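You operate a simulated robot arm through the tools that you are given. There is no shell and no other tool. Be economical: measure what you need, move in short steps, check, and stop when the job is done.

You are at the controls of a simulated two-armed robot. One attempt, no reset.

JOB
Cool the blue pan with about two ladlefuls of water and clip in the probe.
Fine: plate three to zero first; water from the pink tub, ladle on the drip tray; the probe must show thirty to sixty.

It is judged by the outcome, as a careful person would: the job done as asked, and still so three seconds after it is handed in. It fails if anything else is knocked over, pushed out of place, dropped, spilled or broken.

ROBOT AND FRAMES
Two 6-joint arms with two-finger grippers on one trunk, on a base that drives. Base frame: it is fixed to the floor where the robot stands at the start and does not move with it; the origin is under the middle of the robot, x ahead of it, y to its left, z up; the surface under the hand at the start is at about z = 874. Units: mm, degrees, N and s.
The left shoulder is at the start at [30, 178, 1163], the right one opposite. With the tool pointing down near the work surface each hand reaches from about 560 to 780 mm from the robot's upright axis, wherever it stands, measured 20 degrees to its own side. Places, roughly: dial of hot plate four [900, 100, 900]; dial of hot plate one [900, 100, 1100]; dial of hot plate three [600, 200, 900]; dial of hot plate two [900, 100, 1000]; drip tray [700, -400, 900]; plug four [1000, 750, 1000]; probe thermometer [1000, 1250, 1000]. Payload 2.54 kg a hand.
The TCP of each hand is the grasp point between the finger pads, 30 mm short of the fingertips. In the tool frame z runs along the fingers and y along their closing line. Largest opening 116 mm; the body of the gripper starts 95 mm behind the TCP.
Orientation is that of the tool frame in the base frame, as [roll, pitch, yaw] about the fixed x, y, z axes, in that order (R = Rz(yaw) Ry(pitch) Rx(roll)). With the fingers straight down and closing along the base's y, the tool's x points along the base's -x, its y along +y and its z along -z.

CONTROLS
- The arms move only by the tool move_arm. It takes "left_increments", "right_increments" or both (then of equal length, played together; a hand with none holds still); each is a list of rows, each a list of 3 entries, a list of its own where there are three numbers: the shift along the tool's x, y, z in mm, then the turn, a rotation vector about the tool's x, y, z in degrees, then the opening, from 0 (shut) to 1 (fully open). In form: [[[x, y, z], [wx, wy, wz], claw], ...]. A call has 1 to 12 rows; each row is the pose to reach, as a shift and turn from the pose commanded when the call began, along the tool's axes at that moment. A row lasts 0.2 s, in which the tool goes at most 50 mm and 8.6 degrees; a call with a longer step from one row to the next is refused whole, and so is a gripper value outside its range. A pose out of reach is approached as far as the arm can. The call stops where the force on the tool passes 40 N (or 10 N more than at its start, if that is more) or the arm is blocked; 0.2 s more then pass. Each finger travels about 153 mm/s and halts on what it meets, pressing with about 29 N; the grip force reading is that of the motor and also rises with nothing between the fingers. The clock runs only during rows and for 0.2 s after the last one: add rows that repeat a pose to give the fingers time. The reply holds the time, the measured pose of the TCP, the force on the tool along the base axes, the opening and the grip force, in the units named above and with some noise, with the torque about the TCP (base axes, N m) and any sound that the robot's microphone picked up.
- Cameras (640 x 400 px; columns grow to the right, rows downward): "scene" is now at [41.6, 1.4, 1880.6]; the picture's right is [-0.01, -1.00, 0.00], its down [-0.80, 0.01, -0.60] and it looks along [0.60, -0.01, -0.80] (base axes); focal length 276 px, centre (320, 200). "left" rides on the left gripper at [69, 15, -122] in its tool frame; the picture's right is [-0.21, 0.98, 0.00], its down [-0.83, -0.18, -0.53] and it looks along [-0.52, -0.11, 0.85] (tool axes); focal length 251 px, centre (320, 200). "right" rides on the right gripper at [69, -15, -122] in its tool frame; the picture's right is [0.21, 0.98, 0.00], its down [-0.83, 0.18, -0.53] and it looks along [-0.52, 0.11, 0.85] (tool axes); focal length 251 px, centre (320, 200). There is no depth. A picture from a camera that has moved, and an enlarged one, comes with that camera's place and axes in the base frame and with its lens.
- capture(camera): a new picture of that camera. No time passes.
- move_column(by): slides the trunk up (or, below 0, down) by that many mm; the arms and the scene camera ride with it, the base frame stays. It gives what a move gives, with no picture.
- base_move(legs): drives the robot by 1 to 6 legs, each [ahead, left, turn to the left] in mm, mm and degrees, along the robot's own axes; the way and the turn of a leg run together, so that a leg with both is an arc; at most 1500 mm and 180 degrees a leg. The arms and the cameras ride along, it lands a little off, and it stops where it bumps. It gives what a move gives.
- turn_head(pan, tilt): turns the head with the scene camera to pan (to the left, within 143 degrees either way) and tilt (down, from -29 to 69), counted from straight ahead of the robot. It gives what a move gives.
- enlarge(camera, box): a new picture of the part [left, top, right, bottom] of that camera's present view, enlarged. No time passes.
- sign_off(): hands the job in; it is judged then, once.

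Go step by step. Nothing tells you exact positions but the pictures and the camera data: compare them with the known pose of the tool, close in by small moves and look again before you grip or let go. The budget is 120 turns and 108 pictures, counting those below and the enlarged ones. Unless the task says otherwise, let go and move clear before handing in, and close with one line.

The tools are called after ">>>" as a command line: name --argument value ..., lists and objects as JSON in quotes. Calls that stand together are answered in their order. move_arm: Moves the arms, as the interface text tells. Its arguments: {"type":"object","properties":{"left_increments":{"type":"array"},"right_increments":{"type":"array"}},"required":[]} The other tools are called the same way: move_column (by) slides the trunk up or down; base_move (legs) drives the base; turn_head (pan, tilt) turns the head that bears the scene camera; capture (camera) takes a picture; enlarge (camera, box) takes an enlarged picture of a part of a camera's view; sign_off () hands the job in.

At the start:

```text
t: 0.0
left_tcp_pos: [487.1, 245.8, 1341.6]
left_ee_rot: [180.0, 0.1, -180.0]
left_force: [-0.9, 0.2, 0.0]
left_torque: [-0.01, 0.01, -0.01]
left_width: 116.0
left_finger_force: 0.0
right_tcp_pos: [465.5, -167.7, 1385.1]
right_ee_rot: [-180.0, 0.0, 179.9]
right_force: [-0.2, -0.6, 0.9]
right_torque: [-0.03, -0.03, 0.0]
right_width: 115.9
right_finger_force: 0.0
trunk travel left (down, up): [-375.0, 165.0]
robot x, y, heading: [-0.8, -0.9, -0.2]
head pan, tilt: [-0.5, 53.3]
```

scene: 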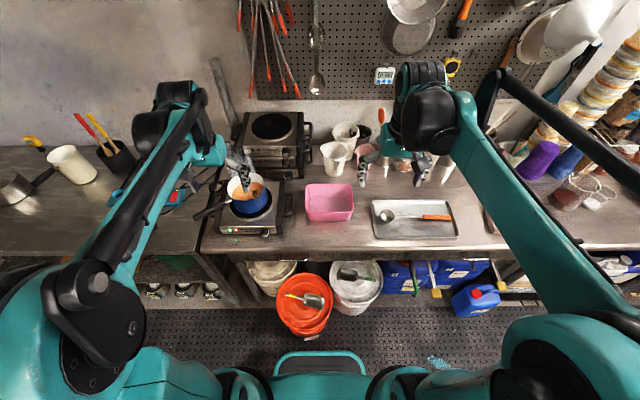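
right: 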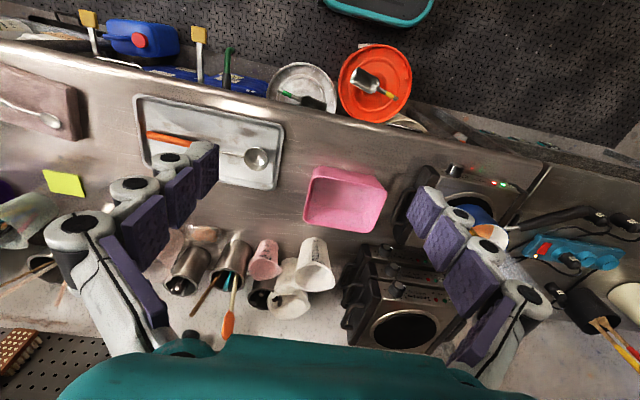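
left: 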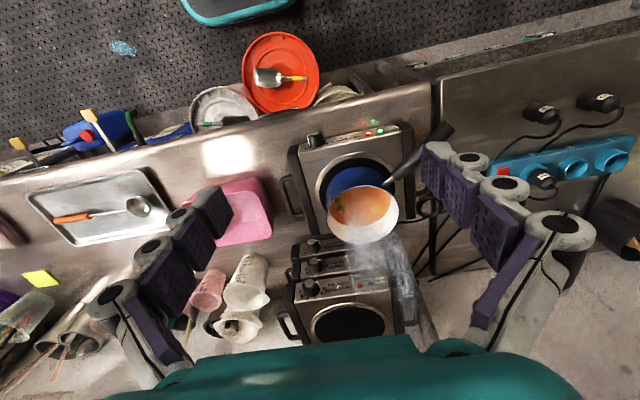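

I see a blue pan on a front hot plate, with a stack of plates behind it, a pink tub and a drip tray with a ladle. I'll take closer looks before moving anything.

>>> enlarge --camera "scene" --box '[180, 100, 360, 250]'

>>> enlarge --camera "left" --box '[260, 100, 460, 350]'

>>> enlarge --camera "left" --box '[420, 70, 640, 270]'

>>> enlarge --camera "scene" --box '[290, 120, 490, 250]'

```text
2.67 times, centred on (270, 175) of scene
camera zoom: at [41.6, 1.4, 1880.6], right [-0.01, -1.0, 0.0], down [-0.8, 0.01, -0.6], along [0.6, -0.01, -0.8], focal length 735 px, centre (453, 267)
```

zoom: 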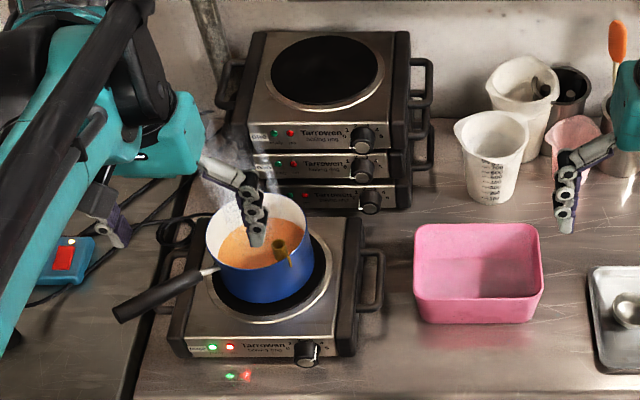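

```text
1.60 times, centred on (360, 225) of left
camera zoom: at [420.4, 260.9, 1463.2], right [0.21, 0.98, 0.0], down [0.83, -0.18, 0.53], along [0.52, -0.11, -0.85], focal length 402 px, centre (256, 160)
```

zoom: 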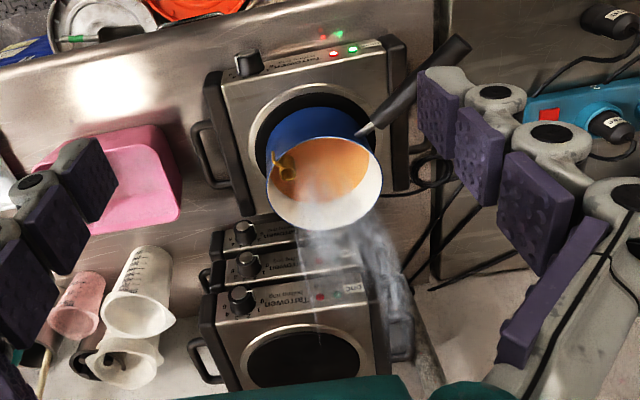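

```text
2.00 times, centred on (530, 170) of left
camera zoom: at [420.4, 260.9, 1463.2], right [0.21, 0.98, 0.0], down [0.83, -0.18, 0.53], along [0.52, -0.11, -0.85], focal length 503 px, centre (-100, 260)
```

zoom: 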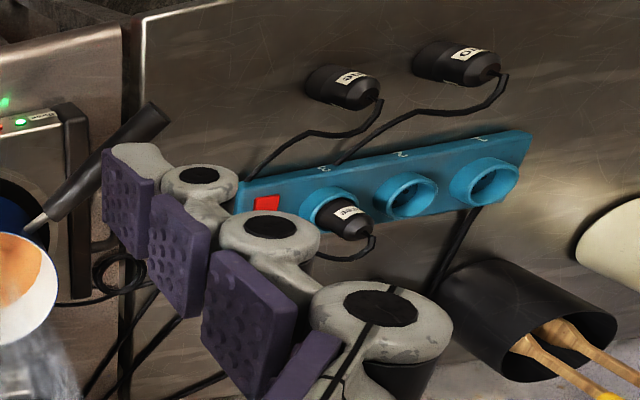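

```text
3.08 times, centred on (390, 185) of scene
camera zoom: at [41.6, 1.4, 1880.6], right [-0.01, -1.0, 0.0], down [-0.8, 0.01, -0.6], along [0.6, -0.01, -0.8], focal length 848 px, centre (105, 246)
```

zoom: 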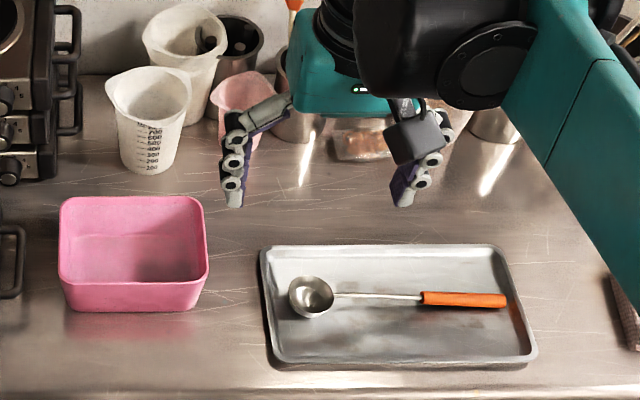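

The pan sits on the front plate, presumably three. I need to find the probe and read the labels, so I'll turn the head left.

>>> turn_head --pan 50 --tilt 35

>>> capture --camera "scene"

>>> enlarge --camera "left" --box '[290, 110, 420, 190]'

>>> enlarge --camera "left" --box '[320, 170, 410, 240]'

```text
t: 1.2
left_tcp_pos: [487.3, 244.7, 1342.1]
left_ee_rot: [180.0, -0.1, 179.9]
left_force: [-0.3, -0.4, 0.6]
left_torque: [0.02, 0.01, -0.02]
left_width: 115.7
left_finger_force: 0.1
right_tcp_pos: [465.6, -167.5, 1385.5]
right_ee_rot: [180.0, 0.0, -180.0]
right_force: [-0.4, 0.1, -0.4]
right_torque: [-0.01, 0.0, 0.01]
right_width: 115.7
right_finger_force: 0.0
trunk travel left (down, up): [-375.0, 165.0]
robot x, y, heading: [-1.0, 0.9, -0.2]
head pan, tilt: [50.0, 35.0]
```

```text
100 pictures are left
camera scene: at [24.5, 69.4, 1906.7], right [0.77, -0.64, 0.0], down [-0.37, -0.44, -0.82], along [0.53, 0.63, -0.57], focal length 276 px, centre (320, 200)
```

scene: 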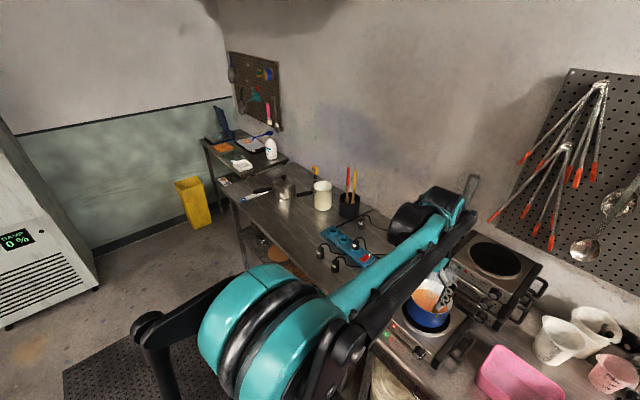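

```text
4.92 times, centred on (355, 150) of left
camera zoom: at [420.4, 260.9, 1463.2], right [0.21, 0.98, 0.0], down [0.83, -0.18, 0.53], along [0.52, -0.11, -0.85], focal length 1238 px, centre (148, 446)
```

zoom: 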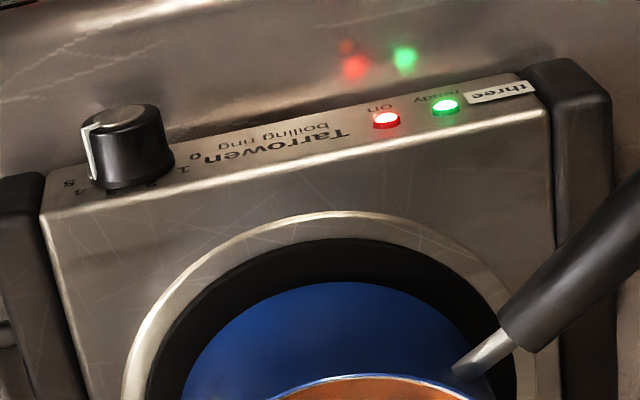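

```text
5.71 times, centred on (365, 205) of left
camera zoom: at [420.4, 260.9, 1463.2], right [0.21, 0.98, 0.0], down [0.83, -0.18, 0.53], along [0.52, -0.11, -0.85], focal length 1437 px, centre (63, 171)
```

zoom: 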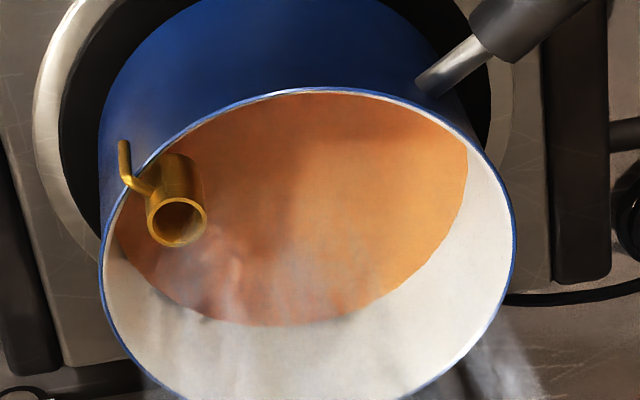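

Front plate is indeed "three", and the pan has a brass clip socket on its rim for the probe. Next I'll look at the left table for the probe.

>>> enlarge --camera "scene" --box '[190, 100, 380, 220]'

>>> enlarge --camera "scene" --box '[300, 170, 400, 280]'

```text
3.33 times, centred on (285, 160) of scene
camera zoom: at [24.5, 69.4, 1906.7], right [0.77, -0.64, 0.0], down [-0.37, -0.44, -0.82], along [0.53, 0.63, -0.57], focal length 918 px, centre (437, 333)
```

zoom: 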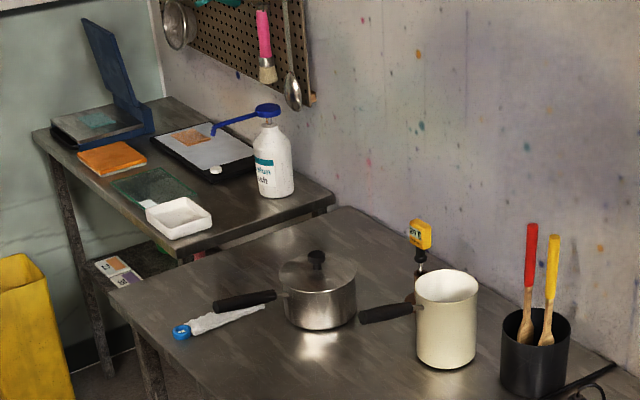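

```text
3.64 times, centred on (350, 225) of scene
camera zoom: at [24.5, 69.4, 1906.7], right [0.77, -0.64, 0.0], down [-0.37, -0.44, -0.82], along [0.53, 0.63, -0.57], focal length 1002 px, centre (211, 109)
```

zoom: 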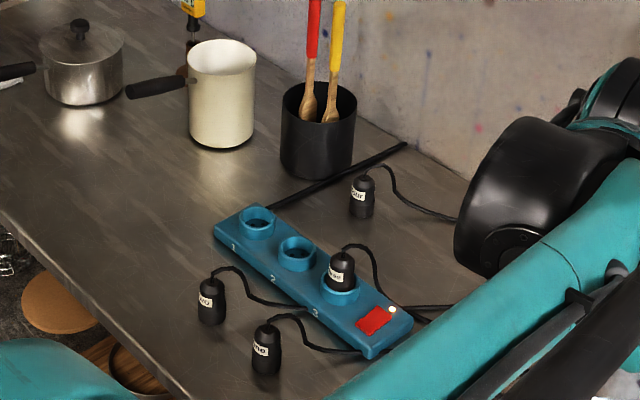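

The probe (yellow head) stands at the back of the left table behind the white pot. Next I'll study dial three more closely.

>>> turn_head --pan 10 --tilt 55

>>> enlarge --camera "scene" --box '[270, 160, 370, 250]'

>>> enlarge --camera "left" --box '[295, 120, 345, 160]'

```text
t: 2.3
left_tcp_pos: [488.5, 245.7, 1340.8]
left_ee_rot: [179.9, 0.1, 179.9]
left_force: [-0.3, 0.0, -0.4]
left_torque: [0.0, 0.01, 0.02]
left_width: 116.1
left_finger_force: 0.0
right_tcp_pos: [465.9, -168.7, 1386.2]
right_ee_rot: [180.0, 0.0, -180.0]
right_force: [-0.1, 0.3, -0.6]
right_torque: [0.0, 0.0, -0.03]
right_width: 115.8
right_finger_force: 0.1
trunk travel left (down, up): [-375.0, 165.0]
robot x, y, heading: [4.6, 2.2, 0.1]
head pan, tilt: [10.0, 55.0]
```

```text
4.44 times, centred on (320, 205) of scene
camera zoom: at [38.8, 14.6, 1878.5], right [0.17, -0.98, 0.0], down [-0.81, -0.14, -0.57], along [0.56, 0.1, -0.82], focal length 1224 px, centre (320, 178)
```

zoom: 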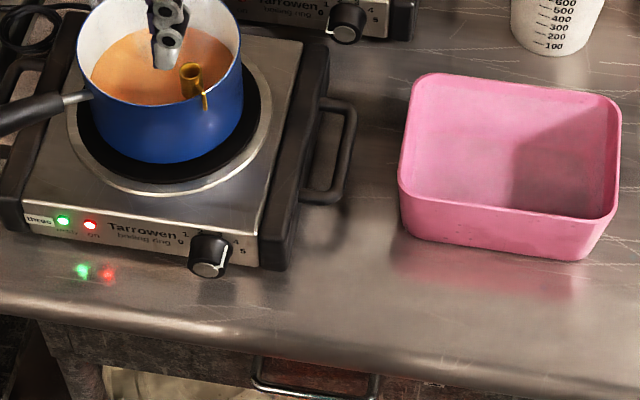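

```text
10.00 times, centred on (320, 140) of left
camera zoom: at [420.4, 260.9, 1463.2], right [0.21, 0.98, 0.0], down [0.83, -0.18, 0.53], along [0.52, -0.11, -0.85], focal length 2514 px, centre (320, 800)
```

zoom: 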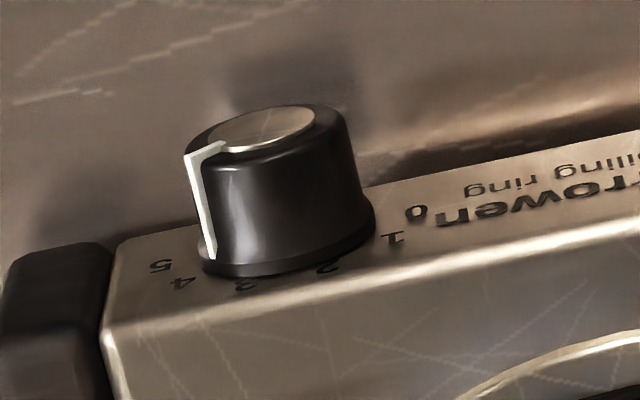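

Dial three's cap is at about (581, 215, 924), facing the robot, with its pointer at about 4. I'd like more room for a forward-pointing hand, so I'll check behind before backing up.

>>> turn_head --pan 140 --tilt 45

>>> capture --camera "scene"

>>> turn_head --pan -140 --tilt 45

>>> capture --camera "scene"

```text
t: 4.4
left_tcp_pos: [487.2, 245.9, 1342.8]
left_ee_rot: [-180.0, 0.0, -180.0]
left_force: [0.6, -0.4, -0.1]
left_torque: [-0.02, -0.03, -0.01]
left_width: 116.0
left_finger_force: 0.0
right_tcp_pos: [465.5, -168.2, 1386.4]
right_ee_rot: [180.0, 0.0, -179.9]
right_force: [0.2, -0.3, -1.0]
right_torque: [0.0, -0.01, 0.03]
right_width: 115.8
right_finger_force: 0.0
trunk travel left (down, up): [-375.0, 165.0]
robot x, y, heading: [0.7, 0.4, 0.4]
head pan, tilt: [140.0, 45.0]
```

```text
93 pictures are left
camera scene: at [-94.5, 54.3, 1891.9], right [0.64, 0.77, 0.0], down [0.54, -0.45, -0.71], along [-0.54, 0.45, -0.71], focal length 276 px, centre (320, 200)
```

scene: 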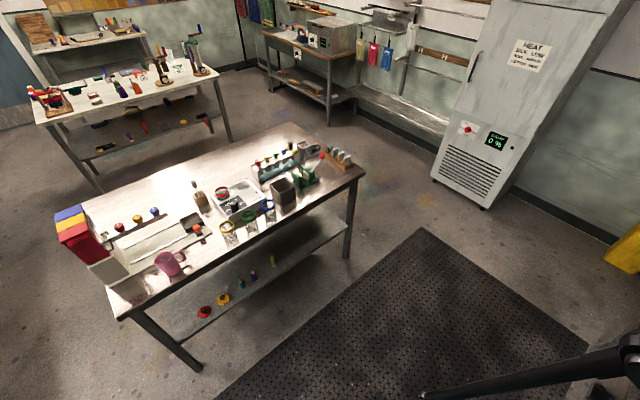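

```text
t: 8.2
left_tcp_pos: [487.6, 245.4, 1340.8]
left_ee_rot: [-179.9, 0.1, -180.0]
left_force: [0.7, 0.2, 0.5]
left_torque: [-0.01, -0.01, -0.01]
left_width: 115.8
left_finger_force: 0.0
right_tcp_pos: [466.3, -169.1, 1386.1]
right_ee_rot: [179.9, 0.0, -179.9]
right_force: [-0.3, -0.8, 0.1]
right_torque: [0.01, 0.01, -0.01]
right_width: 115.9
right_finger_force: 0.0
trunk travel left (down, up): [-375.0, 165.0]
robot x, y, heading: [-0.1, -3.3, -0.2]
head pan, tilt: [-140.0, 45.0]
```

```text
92 pictures are left
camera scene: at [-94.5, -50.3, 1891.9], right [-0.64, 0.77, 0.0], down [0.54, 0.45, -0.71], along [-0.54, -0.45, -0.71], focal length 276 px, centre (320, 200)
```

scene: 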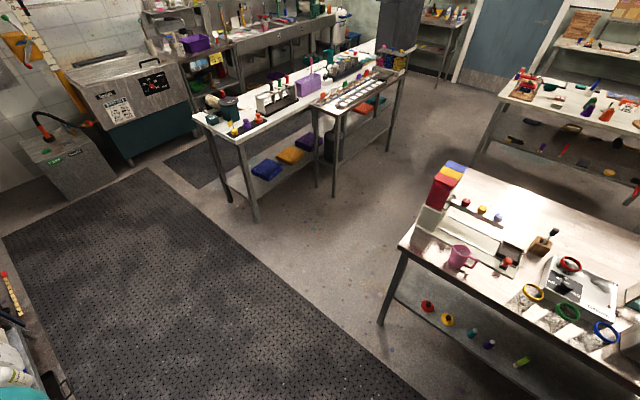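

There's plenty of room behind. I'll back up 200 mm and swing the left hand to point forward, lowering it ahead of the dial.

>>> base_move --legs '[[-200, 0, 0]]'

>>> turn_head --pan 10 --tilt 55

>>> move_arm --left_increments '[[[-15, -3, 30], [0, -8.5, 0], 1], [[-30, -6, 60], [0, -17, 0], 1], [[-45, -9, 90], [0, -25.5, 0], 1], [[-60, -12, 120], [0, -34, 0], 1], [[-75, -15, 150], [0, -42.5, 0], 1], [[-90, -18, 180], [0, -51, 0], 1], [[-105, -21, 210], [0, -59.5, 0], 0.8], [[-120, -24, 240], [0, -68, 0], 0.6], [[-135, -27, 270], [0, -76.5, 0], 0.5], [[-150, -30, 300], [0, -85, 0], 0.5], [[-150, -30, 320], [0, -90, 0], 0.5]]'

>>> capture --camera "scene"

```text
t: 9.8
left_tcp_pos: [288.4, 245.8, 1342.4]
left_ee_rot: [179.9, 0.0, 180.0]
left_force: [0.6, 0.5, -0.3]
left_torque: [-0.01, 0.0, -0.01]
left_width: 116.1
left_finger_force: 0.0
right_tcp_pos: [267.5, -168.1, 1387.4]
right_ee_rot: [-180.0, 0.0, -180.0]
right_force: [-0.8, -0.2, -0.4]
right_torque: [-0.02, -0.01, -0.02]
right_width: 116.1
right_finger_force: 0.0
trunk travel left (down, up): [-375.0, 165.0]
robot x, y, heading: [-198.4, -2.5, -0.0]
head pan, tilt: [-140.0, 45.0]
```

```text
t: 12.2
left_tcp_pos: [290.2, 246.1, 1341.7]
left_ee_rot: [-179.9, 0.0, 179.9]
left_force: [0.1, 0.0, -0.1]
left_torque: [0.03, 0.01, -0.01]
left_width: 116.1
left_finger_force: 0.0
right_tcp_pos: [268.5, -168.8, 1387.6]
right_ee_rot: [-179.9, 0.0, -179.9]
right_force: [0.8, -0.8, 0.1]
right_torque: [-0.04, 0.0, -0.03]
right_width: 115.8
right_finger_force: 0.0
trunk travel left (down, up): [-375.0, 165.0]
robot x, y, heading: [-199.3, -0.1, -0.3]
head pan, tilt: [10.0, 55.0]
```

```text
t: 14.6
left_tcp_pos: [598.6, 238.8, 1064.4]
left_ee_rot: [129.8, 89.9, 129.8]
left_force: [1.1, -0.5, 0.8]
left_torque: [0.01, -0.03, -0.04]
left_width: 58.0
left_finger_force: 0.1
left hand out of reach, approached as far as the arm can: row 7, 8, 9, 10, 11
right_tcp_pos: [268.0, -166.9, 1384.9]
right_ee_rot: [-180.0, 0.0, 179.9]
right_force: [0.8, 0.4, 0.6]
right_torque: [0.02, 0.02, 0.0]
right_width: 115.9
right_finger_force: 0.1
trunk travel left (down, up): [-375.0, 165.0]
robot x, y, heading: [-200.1, -1.1, -0.4]
head pan, tilt: [10.0, 55.0]
```

```text
91 pictures are left
camera scene: at [-157.5, 16.0, 1878.4], right [0.17, -0.98, 0.0], down [-0.81, -0.14, -0.57], along [0.56, 0.1, -0.82], focal length 276 px, centre (320, 200)
```

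scene: 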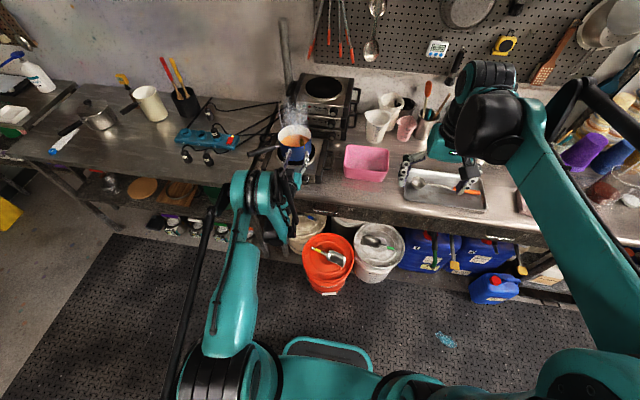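

The arm's forward-pointing pose needs about 800 mm from the axis; I'll back up another 170 mm, then lower.

>>> base_move --legs '[[-170, 0, 0]]'

>>> move_arm --left_increments '[[[0, 0, 0], [0, 0, 0], 0.5]]'

>>> capture --camera "left"

```text
t: 16.0
left_tcp_pos: [426.8, 239.6, 1065.3]
left_ee_rot: [169.1, 90.0, 169.1]
left_force: [-0.3, 0.9, 0.0]
left_torque: [0.01, 0.07, 0.0]
left_width: 58.1
left_finger_force: 0.2
right_tcp_pos: [98.4, -167.8, 1385.9]
right_ee_rot: [-180.0, 0.1, -179.9]
right_force: [-0.5, 0.0, 0.1]
right_torque: [-0.04, -0.03, -0.02]
right_width: 115.9
right_finger_force: 0.0
trunk travel left (down, up): [-375.0, 165.0]
robot x, y, heading: [-362.1, -1.9, 0.2]
head pan, tilt: [10.0, 55.0]
```

```text
t: 16.4
left_tcp_pos: [428.4, 239.1, 1065.7]
left_ee_rot: [168.1, 89.9, 168.2]
left_force: [1.0, -0.2, 1.1]
left_torque: [0.01, 0.02, 0.0]
left_width: 58.1
left_finger_force: 0.1
right_tcp_pos: [100.2, -167.2, 1386.0]
right_ee_rot: [179.9, 0.0, -179.9]
right_force: [0.3, -0.1, -0.8]
right_torque: [0.0, 0.02, -0.01]
right_width: 116.0
right_finger_force: 0.0
trunk travel left (down, up): [-375.0, 165.0]
robot x, y, heading: [-369.6, -1.3, 0.4]
head pan, tilt: [10.0, 55.0]
```

```text
90 pictures are left
camera left: at [308.2, 254.1, 995.6], right [0.0, 0.98, 0.21], down [-0.53, -0.18, 0.83], along [0.85, -0.11, 0.52], focal length 251 px, centre (320, 200)
```

left: 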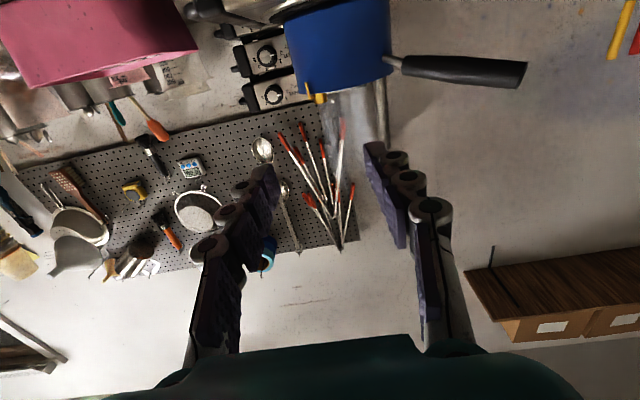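

Reads clean. Now lowering to the dial's height with fingertips short of the cap.

>>> move_arm --left_increments '[[[40, -6, 0], [0, 0, 0], 0.5], [[80, -12, 20], [0, 0, 0], 0.5], [[120, -20, 40], [0, 0, 0], 0.5], [[141, -23.6, 60], [0, 0, 0], 0.5], [[141, -23.6, 60], [0, 0, 0], 0.5]]'

>>> capture --camera "left"

>>> enlarge --camera "scene" --box '[220, 120, 360, 220]'

```text
t: 17.6
left_tcp_pos: [445.4, 216.2, 1051.7]
left_ee_rot: [174.7, 89.8, 174.9]
left_force: [0.4, -0.8, 0.2]
left_torque: [0.0, 0.0, 0.0]
left_width: 58.0
left_finger_force: 0.1
left hand out of reach, approached as far as the arm can: row 1, 2, 3, 4, 5
right_tcp_pos: [97.6, -168.0, 1386.2]
right_ee_rot: [179.9, 0.0, -180.0]
right_force: [0.6, 1.1, 0.2]
right_torque: [-0.01, -0.05, 0.0]
right_width: 115.7
right_finger_force: 0.0
trunk travel left (down, up): [-375.0, 165.0]
robot x, y, heading: [-367.4, -4.9, 0.1]
head pan, tilt: [10.0, 55.0]
```

```text
89 pictures are left
camera left: at [325.5, 231.8, 982.2], right [0.0, 0.98, 0.21], down [-0.53, -0.18, 0.83], along [0.85, -0.11, 0.52], focal length 251 px, centre (320, 200)
```

left: 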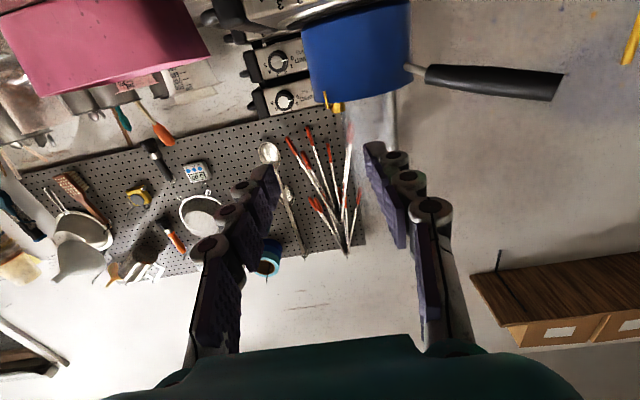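

```text
4.00 times, centred on (290, 170) of scene
camera zoom: at [-329.4, 14.3, 1878.5], right [0.17, -0.98, 0.0], down [-0.81, -0.14, -0.57], along [0.56, 0.1, -0.82], focal length 1102 px, centre (440, 320)
```

zoom: 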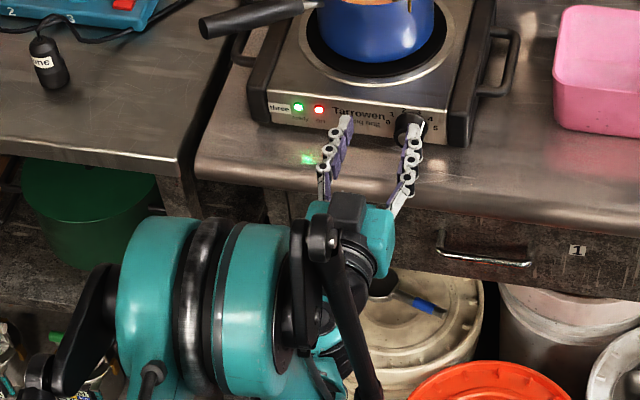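

Height needs the trunk lowered: I'll slide the column down 128 mm while the hand is still clear of the table edge.

>>> move_column --by -128

>>> capture --camera "left"

```text
t: 19.2
left_tcp_pos: [445.2, 216.8, 923.2]
left_ee_rot: [-174.9, 89.9, -174.8]
left_force: [-1.0, 0.2, 0.4]
left_torque: [0.01, 0.02, 0.03]
left_width: 58.0
left_finger_force: 0.0
right_tcp_pos: [97.5, -167.4, 1258.1]
right_ee_rot: [180.0, -0.1, -179.9]
right_force: [-0.1, -0.1, 0.2]
right_torque: [-0.01, 0.01, 0.01]
right_width: 115.8
right_finger_force: 0.1
trunk travel left (down, up): [-247.0, 293.0]
robot x, y, heading: [-369.9, -1.2, 0.0]
head pan, tilt: [10.0, 55.0]
```

```text
87 pictures are left
camera left: at [325.3, 232.0, 854.3], right [0.0, 0.98, 0.21], down [-0.53, -0.18, 0.83], along [0.85, -0.11, 0.52], focal length 251 px, centre (320, 200)
```

left: 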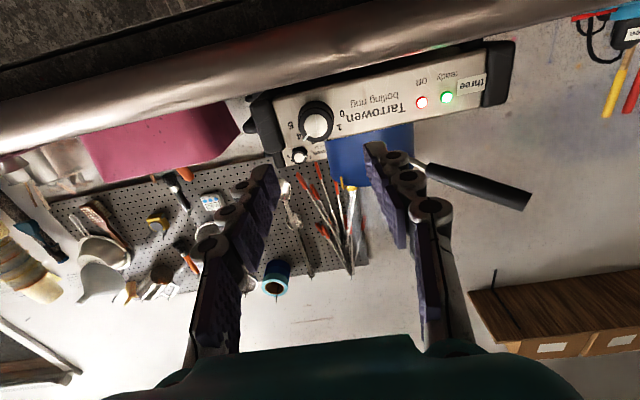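

>>> enlarge --camera "left" --box '[275, 85, 355, 165]'

```text
5.00 times, centred on (315, 125) of left
camera zoom: at [325.3, 232.0, 854.3], right [0.0, 0.98, 0.21], down [-0.53, -0.18, 0.83], along [0.85, -0.11, 0.52], focal length 1257 px, centre (345, 575)
```

zoom: 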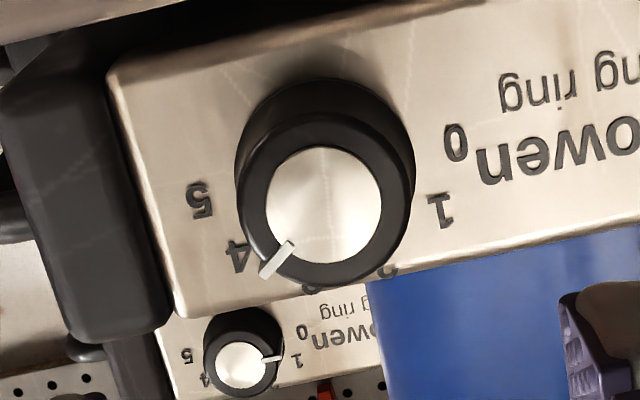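

Dial geometry is clear: 0 lies at the robot's left (9 o'clock), 4 at about 144° from it, each step 36°. I'll pre-roll the hand +72° and centre on the knob.

>>> move_arm --left_increments '[[[0, -2, 0], [0, 0, 8], 0.5], [[0, -2, 0], [0, 0, 16], 0.5], [[0, -2, 0], [0, 0, 24], 0.5], [[0, -2, 0], [0, 0, 32], 0.5], [[0, -2, 0], [0, 0, 40], 0.5], [[0, -2, 0], [0, 0, 48], 0.5], [[0, -2, 0], [0, 0, 56], 0.5], [[0, -2, 0], [0, 0, 64], 0.5], [[0, -2, 0], [0, 0, 72], 0.5], [[0, -2, 30], [0, 0, 72], 0.5], [[0, -2, 60], [0, 0, 72], 0.5], [[0, -2, 75], [0, 0, 72], 0.5]]'

>>> capture --camera "left"

>>> enlarge --camera "scene" --box '[250, 60, 390, 160]'

```text
t: 21.8
left_tcp_pos: [508.6, 215.3, 947.6]
left_ee_rot: [90.2, 18.0, 90.1]
left_force: [-0.5, 0.2, -0.7]
left_torque: [0.03, 0.0, 0.02]
left_width: 58.0
left_finger_force: 0.0
left hand out of reach, approached as far as the arm can: row 10, 11, 12
right_tcp_pos: [97.9, -167.9, 1258.9]
right_ee_rot: [-179.9, -0.1, -179.9]
right_force: [-0.8, 0.0, 0.2]
right_torque: [0.01, -0.01, 0.0]
right_width: 116.1
right_finger_force: 0.0
trunk travel left (down, up): [-247.0, 293.0]
robot x, y, heading: [-366.6, 1.2, 0.1]
head pan, tilt: [10.0, 55.0]
```

```text
85 pictures are left
camera left: at [387.4, 284.7, 940.3], right [0.0, 0.1, 1.0], down [-0.53, -0.84, 0.08], along [0.85, -0.53, 0.05], focal length 251 px, centre (320, 200)
```

left: 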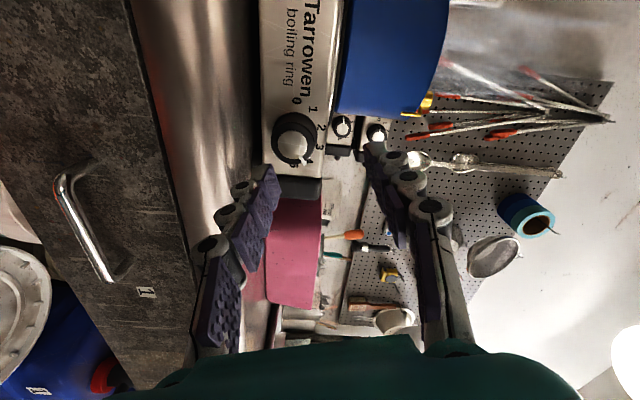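

```text
4.00 times, centred on (320, 110) of scene
camera zoom: at [-329.0, 14.7, 1750.4], right [0.18, -0.98, 0.0], down [-0.81, -0.14, -0.57], along [0.56, 0.1, -0.82], focal length 1102 px, centre (320, 560)
```

zoom: 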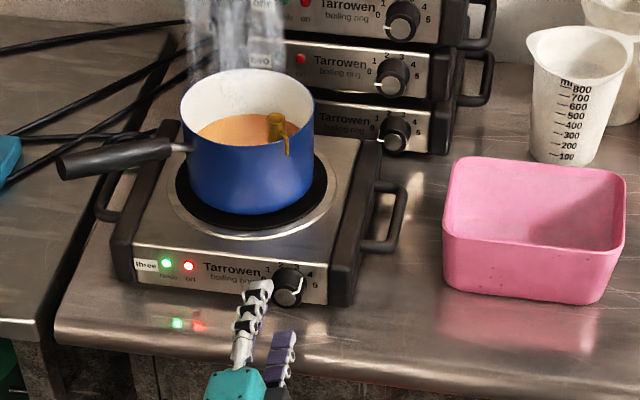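

Going forward the wrist limit raises the hand; I'll lift the arm a bit and lower the column further to compensate.

>>> move_arm --left_increments '[[[-12, 38, 0], [0, 0, 0], 0.5], [[-25, 76, 0], [0, 0, 0], 0.5], [[-25, 76, 0], [0, 0, 0], 0.5]]'

>>> move_column --by -100

```text
t: 22.6
left_tcp_pos: [507.6, 215.2, 1028.6]
left_ee_rot: [90.2, 18.0, 90.1]
left_force: [0.0, 0.2, 0.9]
left_torque: [0.0, 0.0, -0.02]
left_width: 58.0
left_finger_force: 0.0
right_tcp_pos: [98.2, -166.4, 1258.5]
right_ee_rot: [-180.0, -0.1, -180.0]
right_force: [-0.1, 0.1, -0.8]
right_torque: [-0.01, 0.0, -0.01]
right_width: 116.2
right_finger_force: 0.0
trunk travel left (down, up): [-247.0, 293.0]
robot x, y, heading: [-364.9, -4.2, 0.1]
head pan, tilt: [10.0, 55.0]
```

```text
t: 23.9
left_tcp_pos: [507.8, 216.2, 927.7]
left_ee_rot: [90.1, 18.0, 90.1]
left_force: [0.3, -0.1, 0.2]
left_torque: [0.03, 0.01, -0.01]
left_width: 57.9
left_finger_force: 0.1
right_tcp_pos: [97.4, -168.3, 1157.6]
right_ee_rot: [180.0, 0.0, -180.0]
right_force: [-0.2, -0.3, 0.9]
right_torque: [-0.03, -0.03, 0.03]
right_width: 116.0
right_finger_force: 0.1
trunk travel left (down, up): [-147.0, 393.0]
robot x, y, heading: [-370.4, 0.1, -0.1]
head pan, tilt: [10.0, 55.0]
```

>>> move_arm --left_increments '[[[0, -4.3, 16], [0, 0, 0], 0.5], [[0, -4.3, 32], [0, 0, 0], 0.5], [[0, -4.3, 32], [0, 0, 0], 0.5]]'

>>> capture --camera "left"

>>> enlarge --camera "scene" --box '[250, 60, 390, 160]'

```text
t: 24.7
left_tcp_pos: [540.1, 213.4, 924.1]
left_ee_rot: [90.1, 18.0, 90.1]
left_force: [0.0, -0.1, 0.4]
left_torque: [0.04, -0.01, -0.03]
left_width: 58.2
left_finger_force: 0.1
right_tcp_pos: [98.5, -167.7, 1158.6]
right_ee_rot: [180.0, 0.0, -179.9]
right_force: [-0.8, -0.8, -0.7]
right_torque: [0.02, 0.01, 0.02]
right_width: 115.9
right_finger_force: 0.1
trunk travel left (down, up): [-147.0, 393.0]
robot x, y, heading: [-366.0, 2.9, 0.2]
head pan, tilt: [10.0, 55.0]
```

```text
83 pictures are left
camera left: at [419.9, 283.0, 916.1], right [0.0, 0.1, 1.0], down [-0.53, -0.84, 0.08], along [0.85, -0.53, 0.05], focal length 251 px, centre (320, 200)
```

left: 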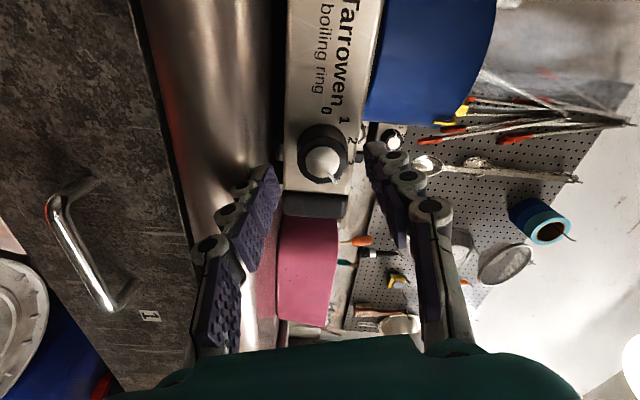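

```text
4.00 times, centred on (320, 110) of scene
camera zoom: at [-329.3, 14.7, 1650.5], right [0.18, -0.98, 0.0], down [-0.81, -0.14, -0.57], along [0.56, 0.1, -0.82], focal length 1102 px, centre (320, 560)
```

zoom: 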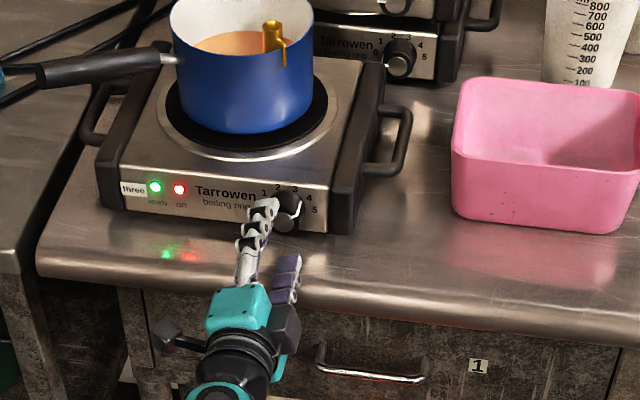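

Knob centred at (581, 213, 924.5). Advancing over it and gripping.

>>> move_arm --left_increments '[[[0, 0, 12], [0, 0, 0], 0.5], [[0, 0, 24], [0, 0, 0], 0.5], [[0, 0, 31], [0, 0, 0], 0.5], [[0, 0, 31], [0, 0, 0], 0.3], [[0, 0, 31], [0, 0, 0], 0.2], [[0, 0, 31], [0, 0, 0], 0.2]]'

```text
t: 26.1
left_tcp_pos: [571.0, 213.6, 924.5]
left_ee_rot: [90.1, 18.1, 90.1]
left_force: [9.7, 4.6, 14.9]
left_torque: [0.03, -0.45, 0.19]
left_width: 36.5
left_finger_force: 29.5
right_tcp_pos: [97.3, -167.1, 1158.9]
right_ee_rot: [-179.9, 0.1, -179.9]
right_force: [0.2, -0.5, 0.4]
right_torque: [-0.03, -0.01, -0.05]
right_width: 116.1
right_finger_force: 0.0
trunk travel left (down, up): [-147.0, 393.0]
robot x, y, heading: [-367.6, 0.9, 0.2]
head pan, tilt: [10.0, 55.0]
```

Knob gripped (36.5 mm). Turning CCW 72°, first half.

>>> move_arm --left_increments '[[[0, 0, 0], [0, 0, -8], 0.2], [[0, 0, 0], [0, 0, -16], 0.2], [[0, 0, 0], [0, 0, -24], 0.2], [[0, 0, 0], [0, 0, -32], 0.2], [[0, 0, 0], [0, 0, -40], 0.2], [[0, 0, 0], [0, 0, -48], 0.2], [[0, 0, 0], [0, 0, -56], 0.2], [[0, 0, 0], [0, 0, -64], 0.2], [[0, 0, 0], [0, 0, -72], 0.2]]'

>>> enlarge --camera "left" --box '[240, 100, 400, 220]'

```text
t: 28.1
left_tcp_pos: [570.3, 213.2, 924.3]
left_ee_rot: [-117.1, 89.9, -117.0]
left_force: [3.8, 1.1, 8.2]
left_torque: [0.03, -0.19, -0.01]
left_width: 36.1
left_finger_force: 29.1
right_tcp_pos: [98.2, -166.8, 1159.2]
right_ee_rot: [180.0, 0.1, -179.9]
right_force: [0.6, -0.1, -0.2]
right_torque: [-0.01, 0.02, -0.01]
right_width: 115.9
right_finger_force: 0.0
trunk travel left (down, up): [-147.0, 393.0]
robot x, y, heading: [-371.4, -1.8, -0.2]
head pan, tilt: [10.0, 55.0]
```

```text
3.33 times, centred on (320, 160) of left
camera zoom: at [450.1, 227.3, 854.2], right [0.0, 0.98, 0.21], down [-0.53, -0.18, 0.83], along [0.85, -0.11, 0.52], focal length 838 px, centre (320, 333)
```

zoom: 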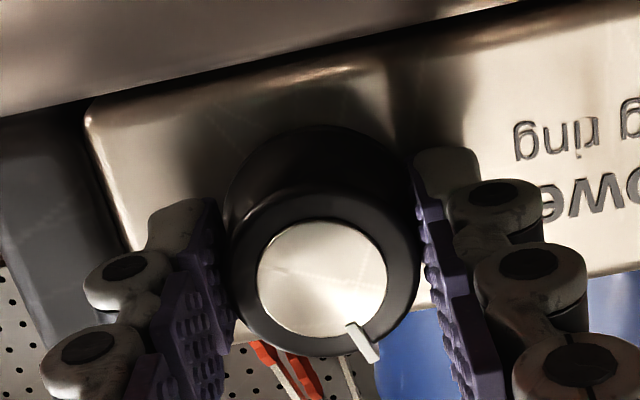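

Turned 70° with the knob; now the second half to 0.

>>> move_arm --left_increments '[[[0, 0, 0], [0, 0, -8], 0.2], [[0, 0, 0], [0, 0, -16], 0.2], [[0, 0, 0], [0, 0, -24], 0.2], [[0, 0, 0], [0, 0, -32], 0.2], [[0, 0, 0], [0, 0, -40], 0.2], [[0, 0, 0], [0, 0, -48], 0.2], [[0, 0, 0], [0, 0, -56], 0.2], [[0, 0, 0], [0, 0, -64], 0.2], [[0, 0, 0], [0, 0, -72], 0.2], [[0, 0, 0], [0, 0, -74], 0.2]]'

>>> enlarge --camera "left" --box '[240, 100, 400, 220]'

```text
t: 30.3
left_tcp_pos: [570.3, 212.7, 924.2]
left_ee_rot: [-90.0, 15.9, -90.0]
left_force: [3.6, -10.1, 10.6]
left_torque: [0.14, -0.34, -0.49]
left_width: 36.1
left_finger_force: 28.8
right_tcp_pos: [95.9, -168.8, 1158.8]
right_ee_rot: [179.9, 0.1, -179.8]
right_force: [0.5, -0.3, 0.0]
right_torque: [0.01, 0.05, -0.01]
right_width: 115.7
right_finger_force: 0.1
trunk travel left (down, up): [-147.0, 393.0]
robot x, y, heading: [-366.3, -2.1, 0.3]
head pan, tilt: [10.0, 55.0]
```

```text
3.33 times, centred on (320, 160) of left
camera zoom: at [450.2, 149.4, 890.8], right [0.0, 0.47, -0.88], down [-0.53, 0.74, 0.4], along [0.85, 0.47, 0.25], focal length 838 px, centre (320, 333)
```

zoom: 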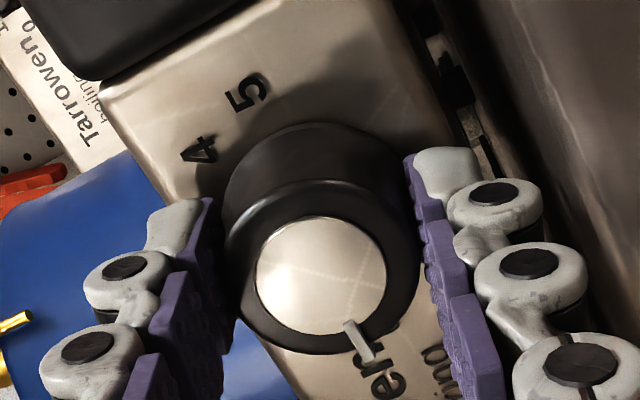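

Pointer now points squarely at 0. Release, back straight off, and check the lamps.

>>> move_arm --left_increments '[[[0, 0, 0], [0, 0, 0], 0.5], [[0, 0, 0], [0, 0, 0], 0.5], [[0, 0, -20], [0, 0, 0], 0.5], [[0, 0, -50], [0, 0, 0], 0.5], [[0, 0, -80], [0, 0, 0], 0.5]]'

>>> enlarge --camera "scene" --box '[250, 60, 390, 160]'

>>> enlarge --camera "left" --box '[240, 80, 400, 200]'

```text
t: 31.5
left_tcp_pos: [489.5, 214.0, 924.1]
left_ee_rot: [-90.0, 16.0, -89.9]
left_force: [-0.5, 0.4, -0.2]
left_torque: [-0.02, -0.01, 0.02]
left_width: 57.9
left_finger_force: 0.1
right_tcp_pos: [97.4, -168.0, 1159.0]
right_ee_rot: [180.0, 0.0, 180.0]
right_force: [0.3, -0.9, -0.6]
right_torque: [0.01, -0.01, -0.01]
right_width: 116.0
right_finger_force: 0.1
trunk travel left (down, up): [-147.0, 393.0]
robot x, y, heading: [-370.3, -0.7, 0.4]
head pan, tilt: [10.0, 55.0]
```

```text
4.00 times, centred on (320, 110) of scene
camera zoom: at [-330.0, 14.6, 1650.5], right [0.17, -0.98, 0.0], down [-0.81, -0.14, -0.57], along [0.56, 0.1, -0.82], focal length 1102 px, centre (320, 560)
```

zoom: 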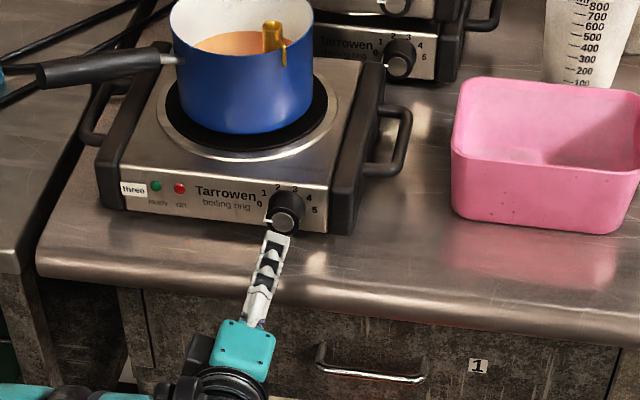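

```text
3.33 times, centred on (320, 140) of left
camera zoom: at [369.3, 150.8, 889.8], right [0.0, 0.48, -0.88], down [-0.53, 0.74, 0.4], along [0.85, 0.47, 0.25], focal length 838 px, centre (320, 400)
```

zoom: 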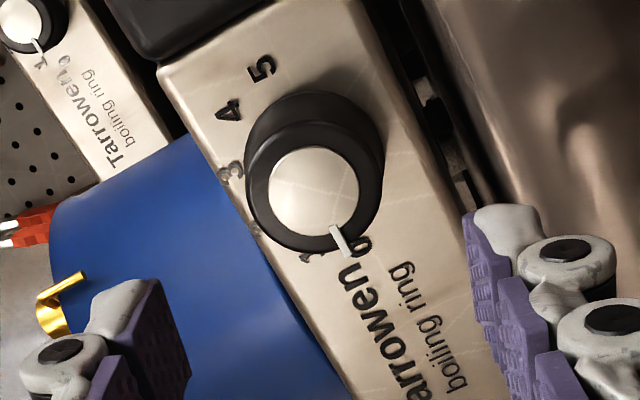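

Lamps are off and the dial reads 0. Now raise the column and fold the left hand back to a tool-down pose.

>>> move_column --by 228

>>> move_arm --left_increments '[[[0, 0, 0], [0, 0, 8.2], 0.5], [[0, 0, 0], [0, 0, 16.4], 0.5], [[0, 0, 0], [0, 0, 24.6], 0.5], [[0, 0, 0], [0, 0, 32.8], 0.5], [[0, 0, 0], [0, 0, 41], 0.5], [[0, 0, 0], [0, 0, 49.2], 0.5], [[0, 0, 0], [0, 0, 57.4], 0.5], [[0, 0, 0], [0, 0, 65.6], 0.5], [[0, 0, 0], [0, 0, 74], 0.5]]'

>>> move_arm --left_increments '[[[-20, 3, -35], [0, 8.2, 0], 0.5], [[-40, 6, -70], [0, 16.4, 0], 0.5], [[-60, 9, -105], [0, 24.6, 0], 0.5], [[-80, 12, -140], [0, 32.8, 0], 0.5], [[-100, 15, -175], [0, 41, 0], 0.5], [[-120, 18, -210], [0, 49.2, 0], 0.5], [[-140, 21, -245], [0, 57.4, 0], 0.5], [[-160, 24, -280], [0, 65.6, 0], 0.5], [[-175, 27, -315], [0, 73.8, 0], 0.5], [[-185, 30, -350], [0, 82, 0], 0.5], [[-190, 30, -370], [0, 90, 0], 0.5]]'

```text
t: 33.9
left_tcp_pos: [490.1, 213.9, 1150.7]
left_ee_rot: [-90.1, 16.0, -90.0]
left_force: [0.5, 0.8, -0.2]
left_torque: [0.0, -0.04, -0.02]
left_width: 58.0
left_finger_force: 0.0
right_tcp_pos: [96.8, -167.2, 1386.3]
right_ee_rot: [179.9, 0.0, -180.0]
right_force: [-0.1, -0.2, -0.4]
right_torque: [0.01, 0.01, 0.01]
right_width: 116.1
right_finger_force: 0.0
trunk travel left (down, up): [-375.0, 165.0]
robot x, y, heading: [-367.6, 1.1, 0.1]
head pan, tilt: [10.0, 55.0]
```

```text
t: 35.9
left_tcp_pos: [491.6, 213.1, 1150.9]
left_ee_rot: [121.8, 89.8, 121.9]
left_force: [-0.7, 0.2, 0.2]
left_torque: [0.02, 0.01, 0.0]
left_width: 58.0
left_finger_force: 0.0
right_tcp_pos: [97.8, -166.7, 1385.7]
right_ee_rot: [-180.0, 0.0, -179.9]
right_force: [0.1, 0.5, 0.1]
right_torque: [0.03, -0.03, -0.04]
right_width: 116.1
right_finger_force: 0.1
trunk travel left (down, up): [-375.0, 165.0]
robot x, y, heading: [-368.3, -0.4, 0.1]
head pan, tilt: [10.0, 55.0]
```

```text
t: 38.3
left_tcp_pos: [120.9, 243.6, 1342.4]
left_ee_rot: [179.9, -0.3, -179.8]
left_force: [0.3, 0.1, -0.1]
left_torque: [0.0, -0.01, 0.04]
left_width: 58.1
left_finger_force: 0.1
right_tcp_pos: [99.1, -167.1, 1386.2]
right_ee_rot: [179.9, 0.0, -179.9]
right_force: [0.2, -0.2, 1.2]
right_torque: [0.0, 0.01, -0.02]
right_width: 115.9
right_finger_force: 0.0
trunk travel left (down, up): [-375.0, 165.0]
robot x, y, heading: [-371.0, -0.5, -0.1]
head pan, tilt: [10.0, 55.0]
```

Left hand is home again. Now drive to in front of the tray for the ladle, with the right hand.

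>>> base_move --legs '[[370, -150, 0]]'

>>> turn_head --pan -20 --tilt 58

>>> capture --camera "right"

>>> capture --camera "scene"

```text
t: 40.8
left_tcp_pos: [492.1, 90.3, 1341.3]
left_ee_rot: [180.0, 0.0, -180.0]
left_force: [-0.1, -0.4, -0.2]
left_torque: [0.01, 0.03, 0.03]
left_width: 58.0
left_finger_force: 0.0
right_tcp_pos: [469.1, -318.6, 1386.4]
right_ee_rot: [179.9, 0.0, 180.0]
right_force: [0.3, -0.5, -0.7]
right_torque: [0.01, 0.03, 0.01]
right_width: 116.2
right_finger_force: 0.0
trunk travel left (down, up): [-375.0, 165.0]
robot x, y, heading: [6.0, -149.6, 0.2]
head pan, tilt: [10.0, 55.0]
```

```text
t: 41.8
left_tcp_pos: [492.2, 93.5, 1342.2]
left_ee_rot: [179.9, -0.1, 179.9]
left_force: [0.1, 0.0, 0.0]
left_torque: [-0.01, 0.0, -0.01]
left_width: 58.0
left_finger_force: 0.0
right_tcp_pos: [468.9, -319.0, 1386.4]
right_ee_rot: [-180.0, 0.0, 180.0]
right_force: [0.9, 0.6, -0.5]
right_torque: [0.02, 0.0, -0.01]
right_width: 116.2
right_finger_force: 0.1
trunk travel left (down, up): [-375.0, 165.0]
robot x, y, heading: [4.8, -150.2, 0.1]
head pan, tilt: [-20.0, 58.0]
```

```text
77 pictures are left
camera right: at [399.3, -335.1, 1508.4], right [-0.21, 0.98, 0.0], down [0.83, 0.18, 0.53], along [0.52, 0.11, -0.85], focal length 251 px, centre (320, 200)
```

right: 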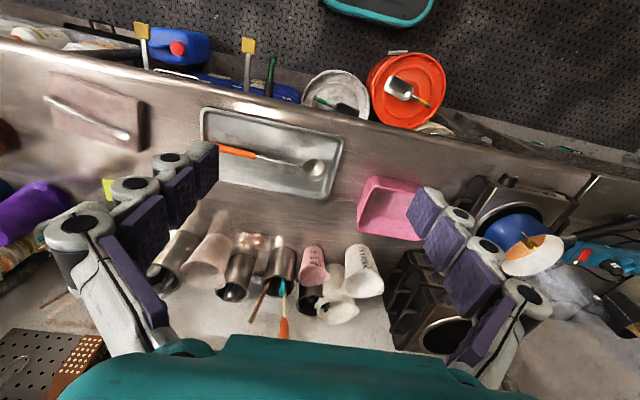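

```text
76 pictures are left
camera scene: at [35.4, -172.0, 1874.8], right [-0.34, -0.94, 0.0], down [-0.8, 0.29, -0.53], along [0.5, -0.18, -0.85], focal length 276 px, centre (320, 200)
```

scene: 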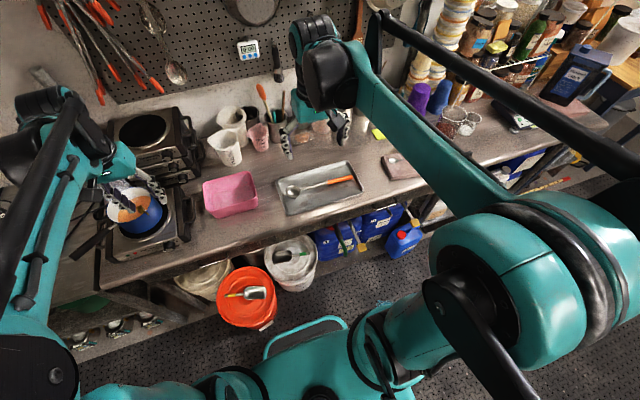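

Ladle: bowl near (687, -298), handle running to about (682, -575). I'll bring the right hand above the handle, turned so the fingers close along x.

>>> move_arm --right_increments '[[[-20, -14, 30], [0, 0, -8.2], 0.8], [[-40, -28, 60], [0, 0, -16.4], 0.6], [[-60, -42, 90], [0, 0, -24.6], 0.5], [[-80, -56, 120], [0, 0, -32.8], 0.5], [[-100, -70, 150], [0, 0, -41], 0.5], [[-120, -84, 180], [0, 0, -49.2], 0.5], [[-140, -98, 210], [0, 0, -57.4], 0.5], [[-160, -112, 240], [0, 0, -65.6], 0.5], [[-180, -126, 270], [0, 0, -73.8], 0.5], [[-200, -140, 300], [0, 0, -82], 0.5], [[-216, -151, 326], [0, 0, -90], 0.5], [[-216, -151, 326], [0, 0, -90], 0.5]]'

>>> capture --camera "right"

>>> enlarge --camera "scene" --box '[250, 120, 410, 220]'

```text
t: 44.4
left_tcp_pos: [491.7, 92.5, 1342.8]
left_ee_rot: [180.0, -0.1, -180.0]
left_force: [-0.2, 0.9, 0.1]
left_torque: [-0.01, -0.06, 0.02]
left_width: 58.1
left_finger_force: 0.1
right_tcp_pos: [684.6, -470.2, 1059.7]
right_ee_rot: [-180.0, 0.0, -89.8]
right_force: [-0.1, 0.4, 0.2]
right_torque: [-0.02, 0.0, -0.01]
right_width: 57.9
right_finger_force: 0.1
trunk travel left (down, up): [-375.0, 165.0]
robot x, y, heading: [2.7, -150.2, -0.1]
head pan, tilt: [-20.0, 58.0]
```

```text
75 pictures are left
camera right: at [699.5, -540.3, 1181.6], right [-0.98, -0.22, 0.0], down [-0.18, 0.83, 0.53], along [-0.11, 0.52, -0.85], focal length 251 px, centre (320, 200)
```

right: 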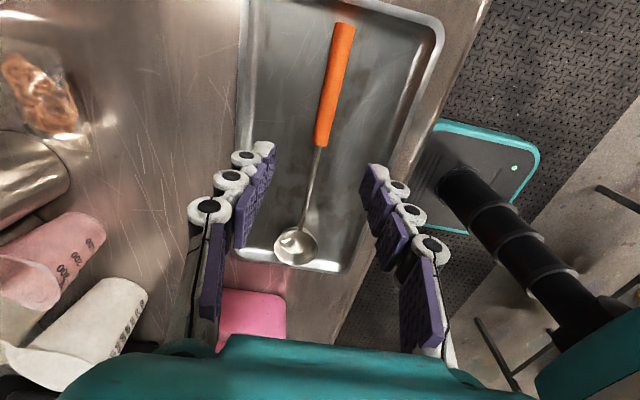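

```text
4.00 times, centred on (330, 170) of scene
camera zoom: at [34.8, -171.8, 1874.8], right [-0.34, -0.94, 0.0], down [-0.8, 0.29, -0.53], along [0.5, -0.18, -0.85], focal length 1102 px, centre (280, 320)
```

zoom: 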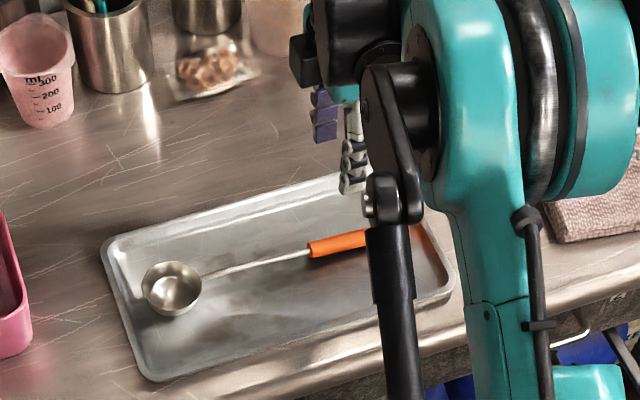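

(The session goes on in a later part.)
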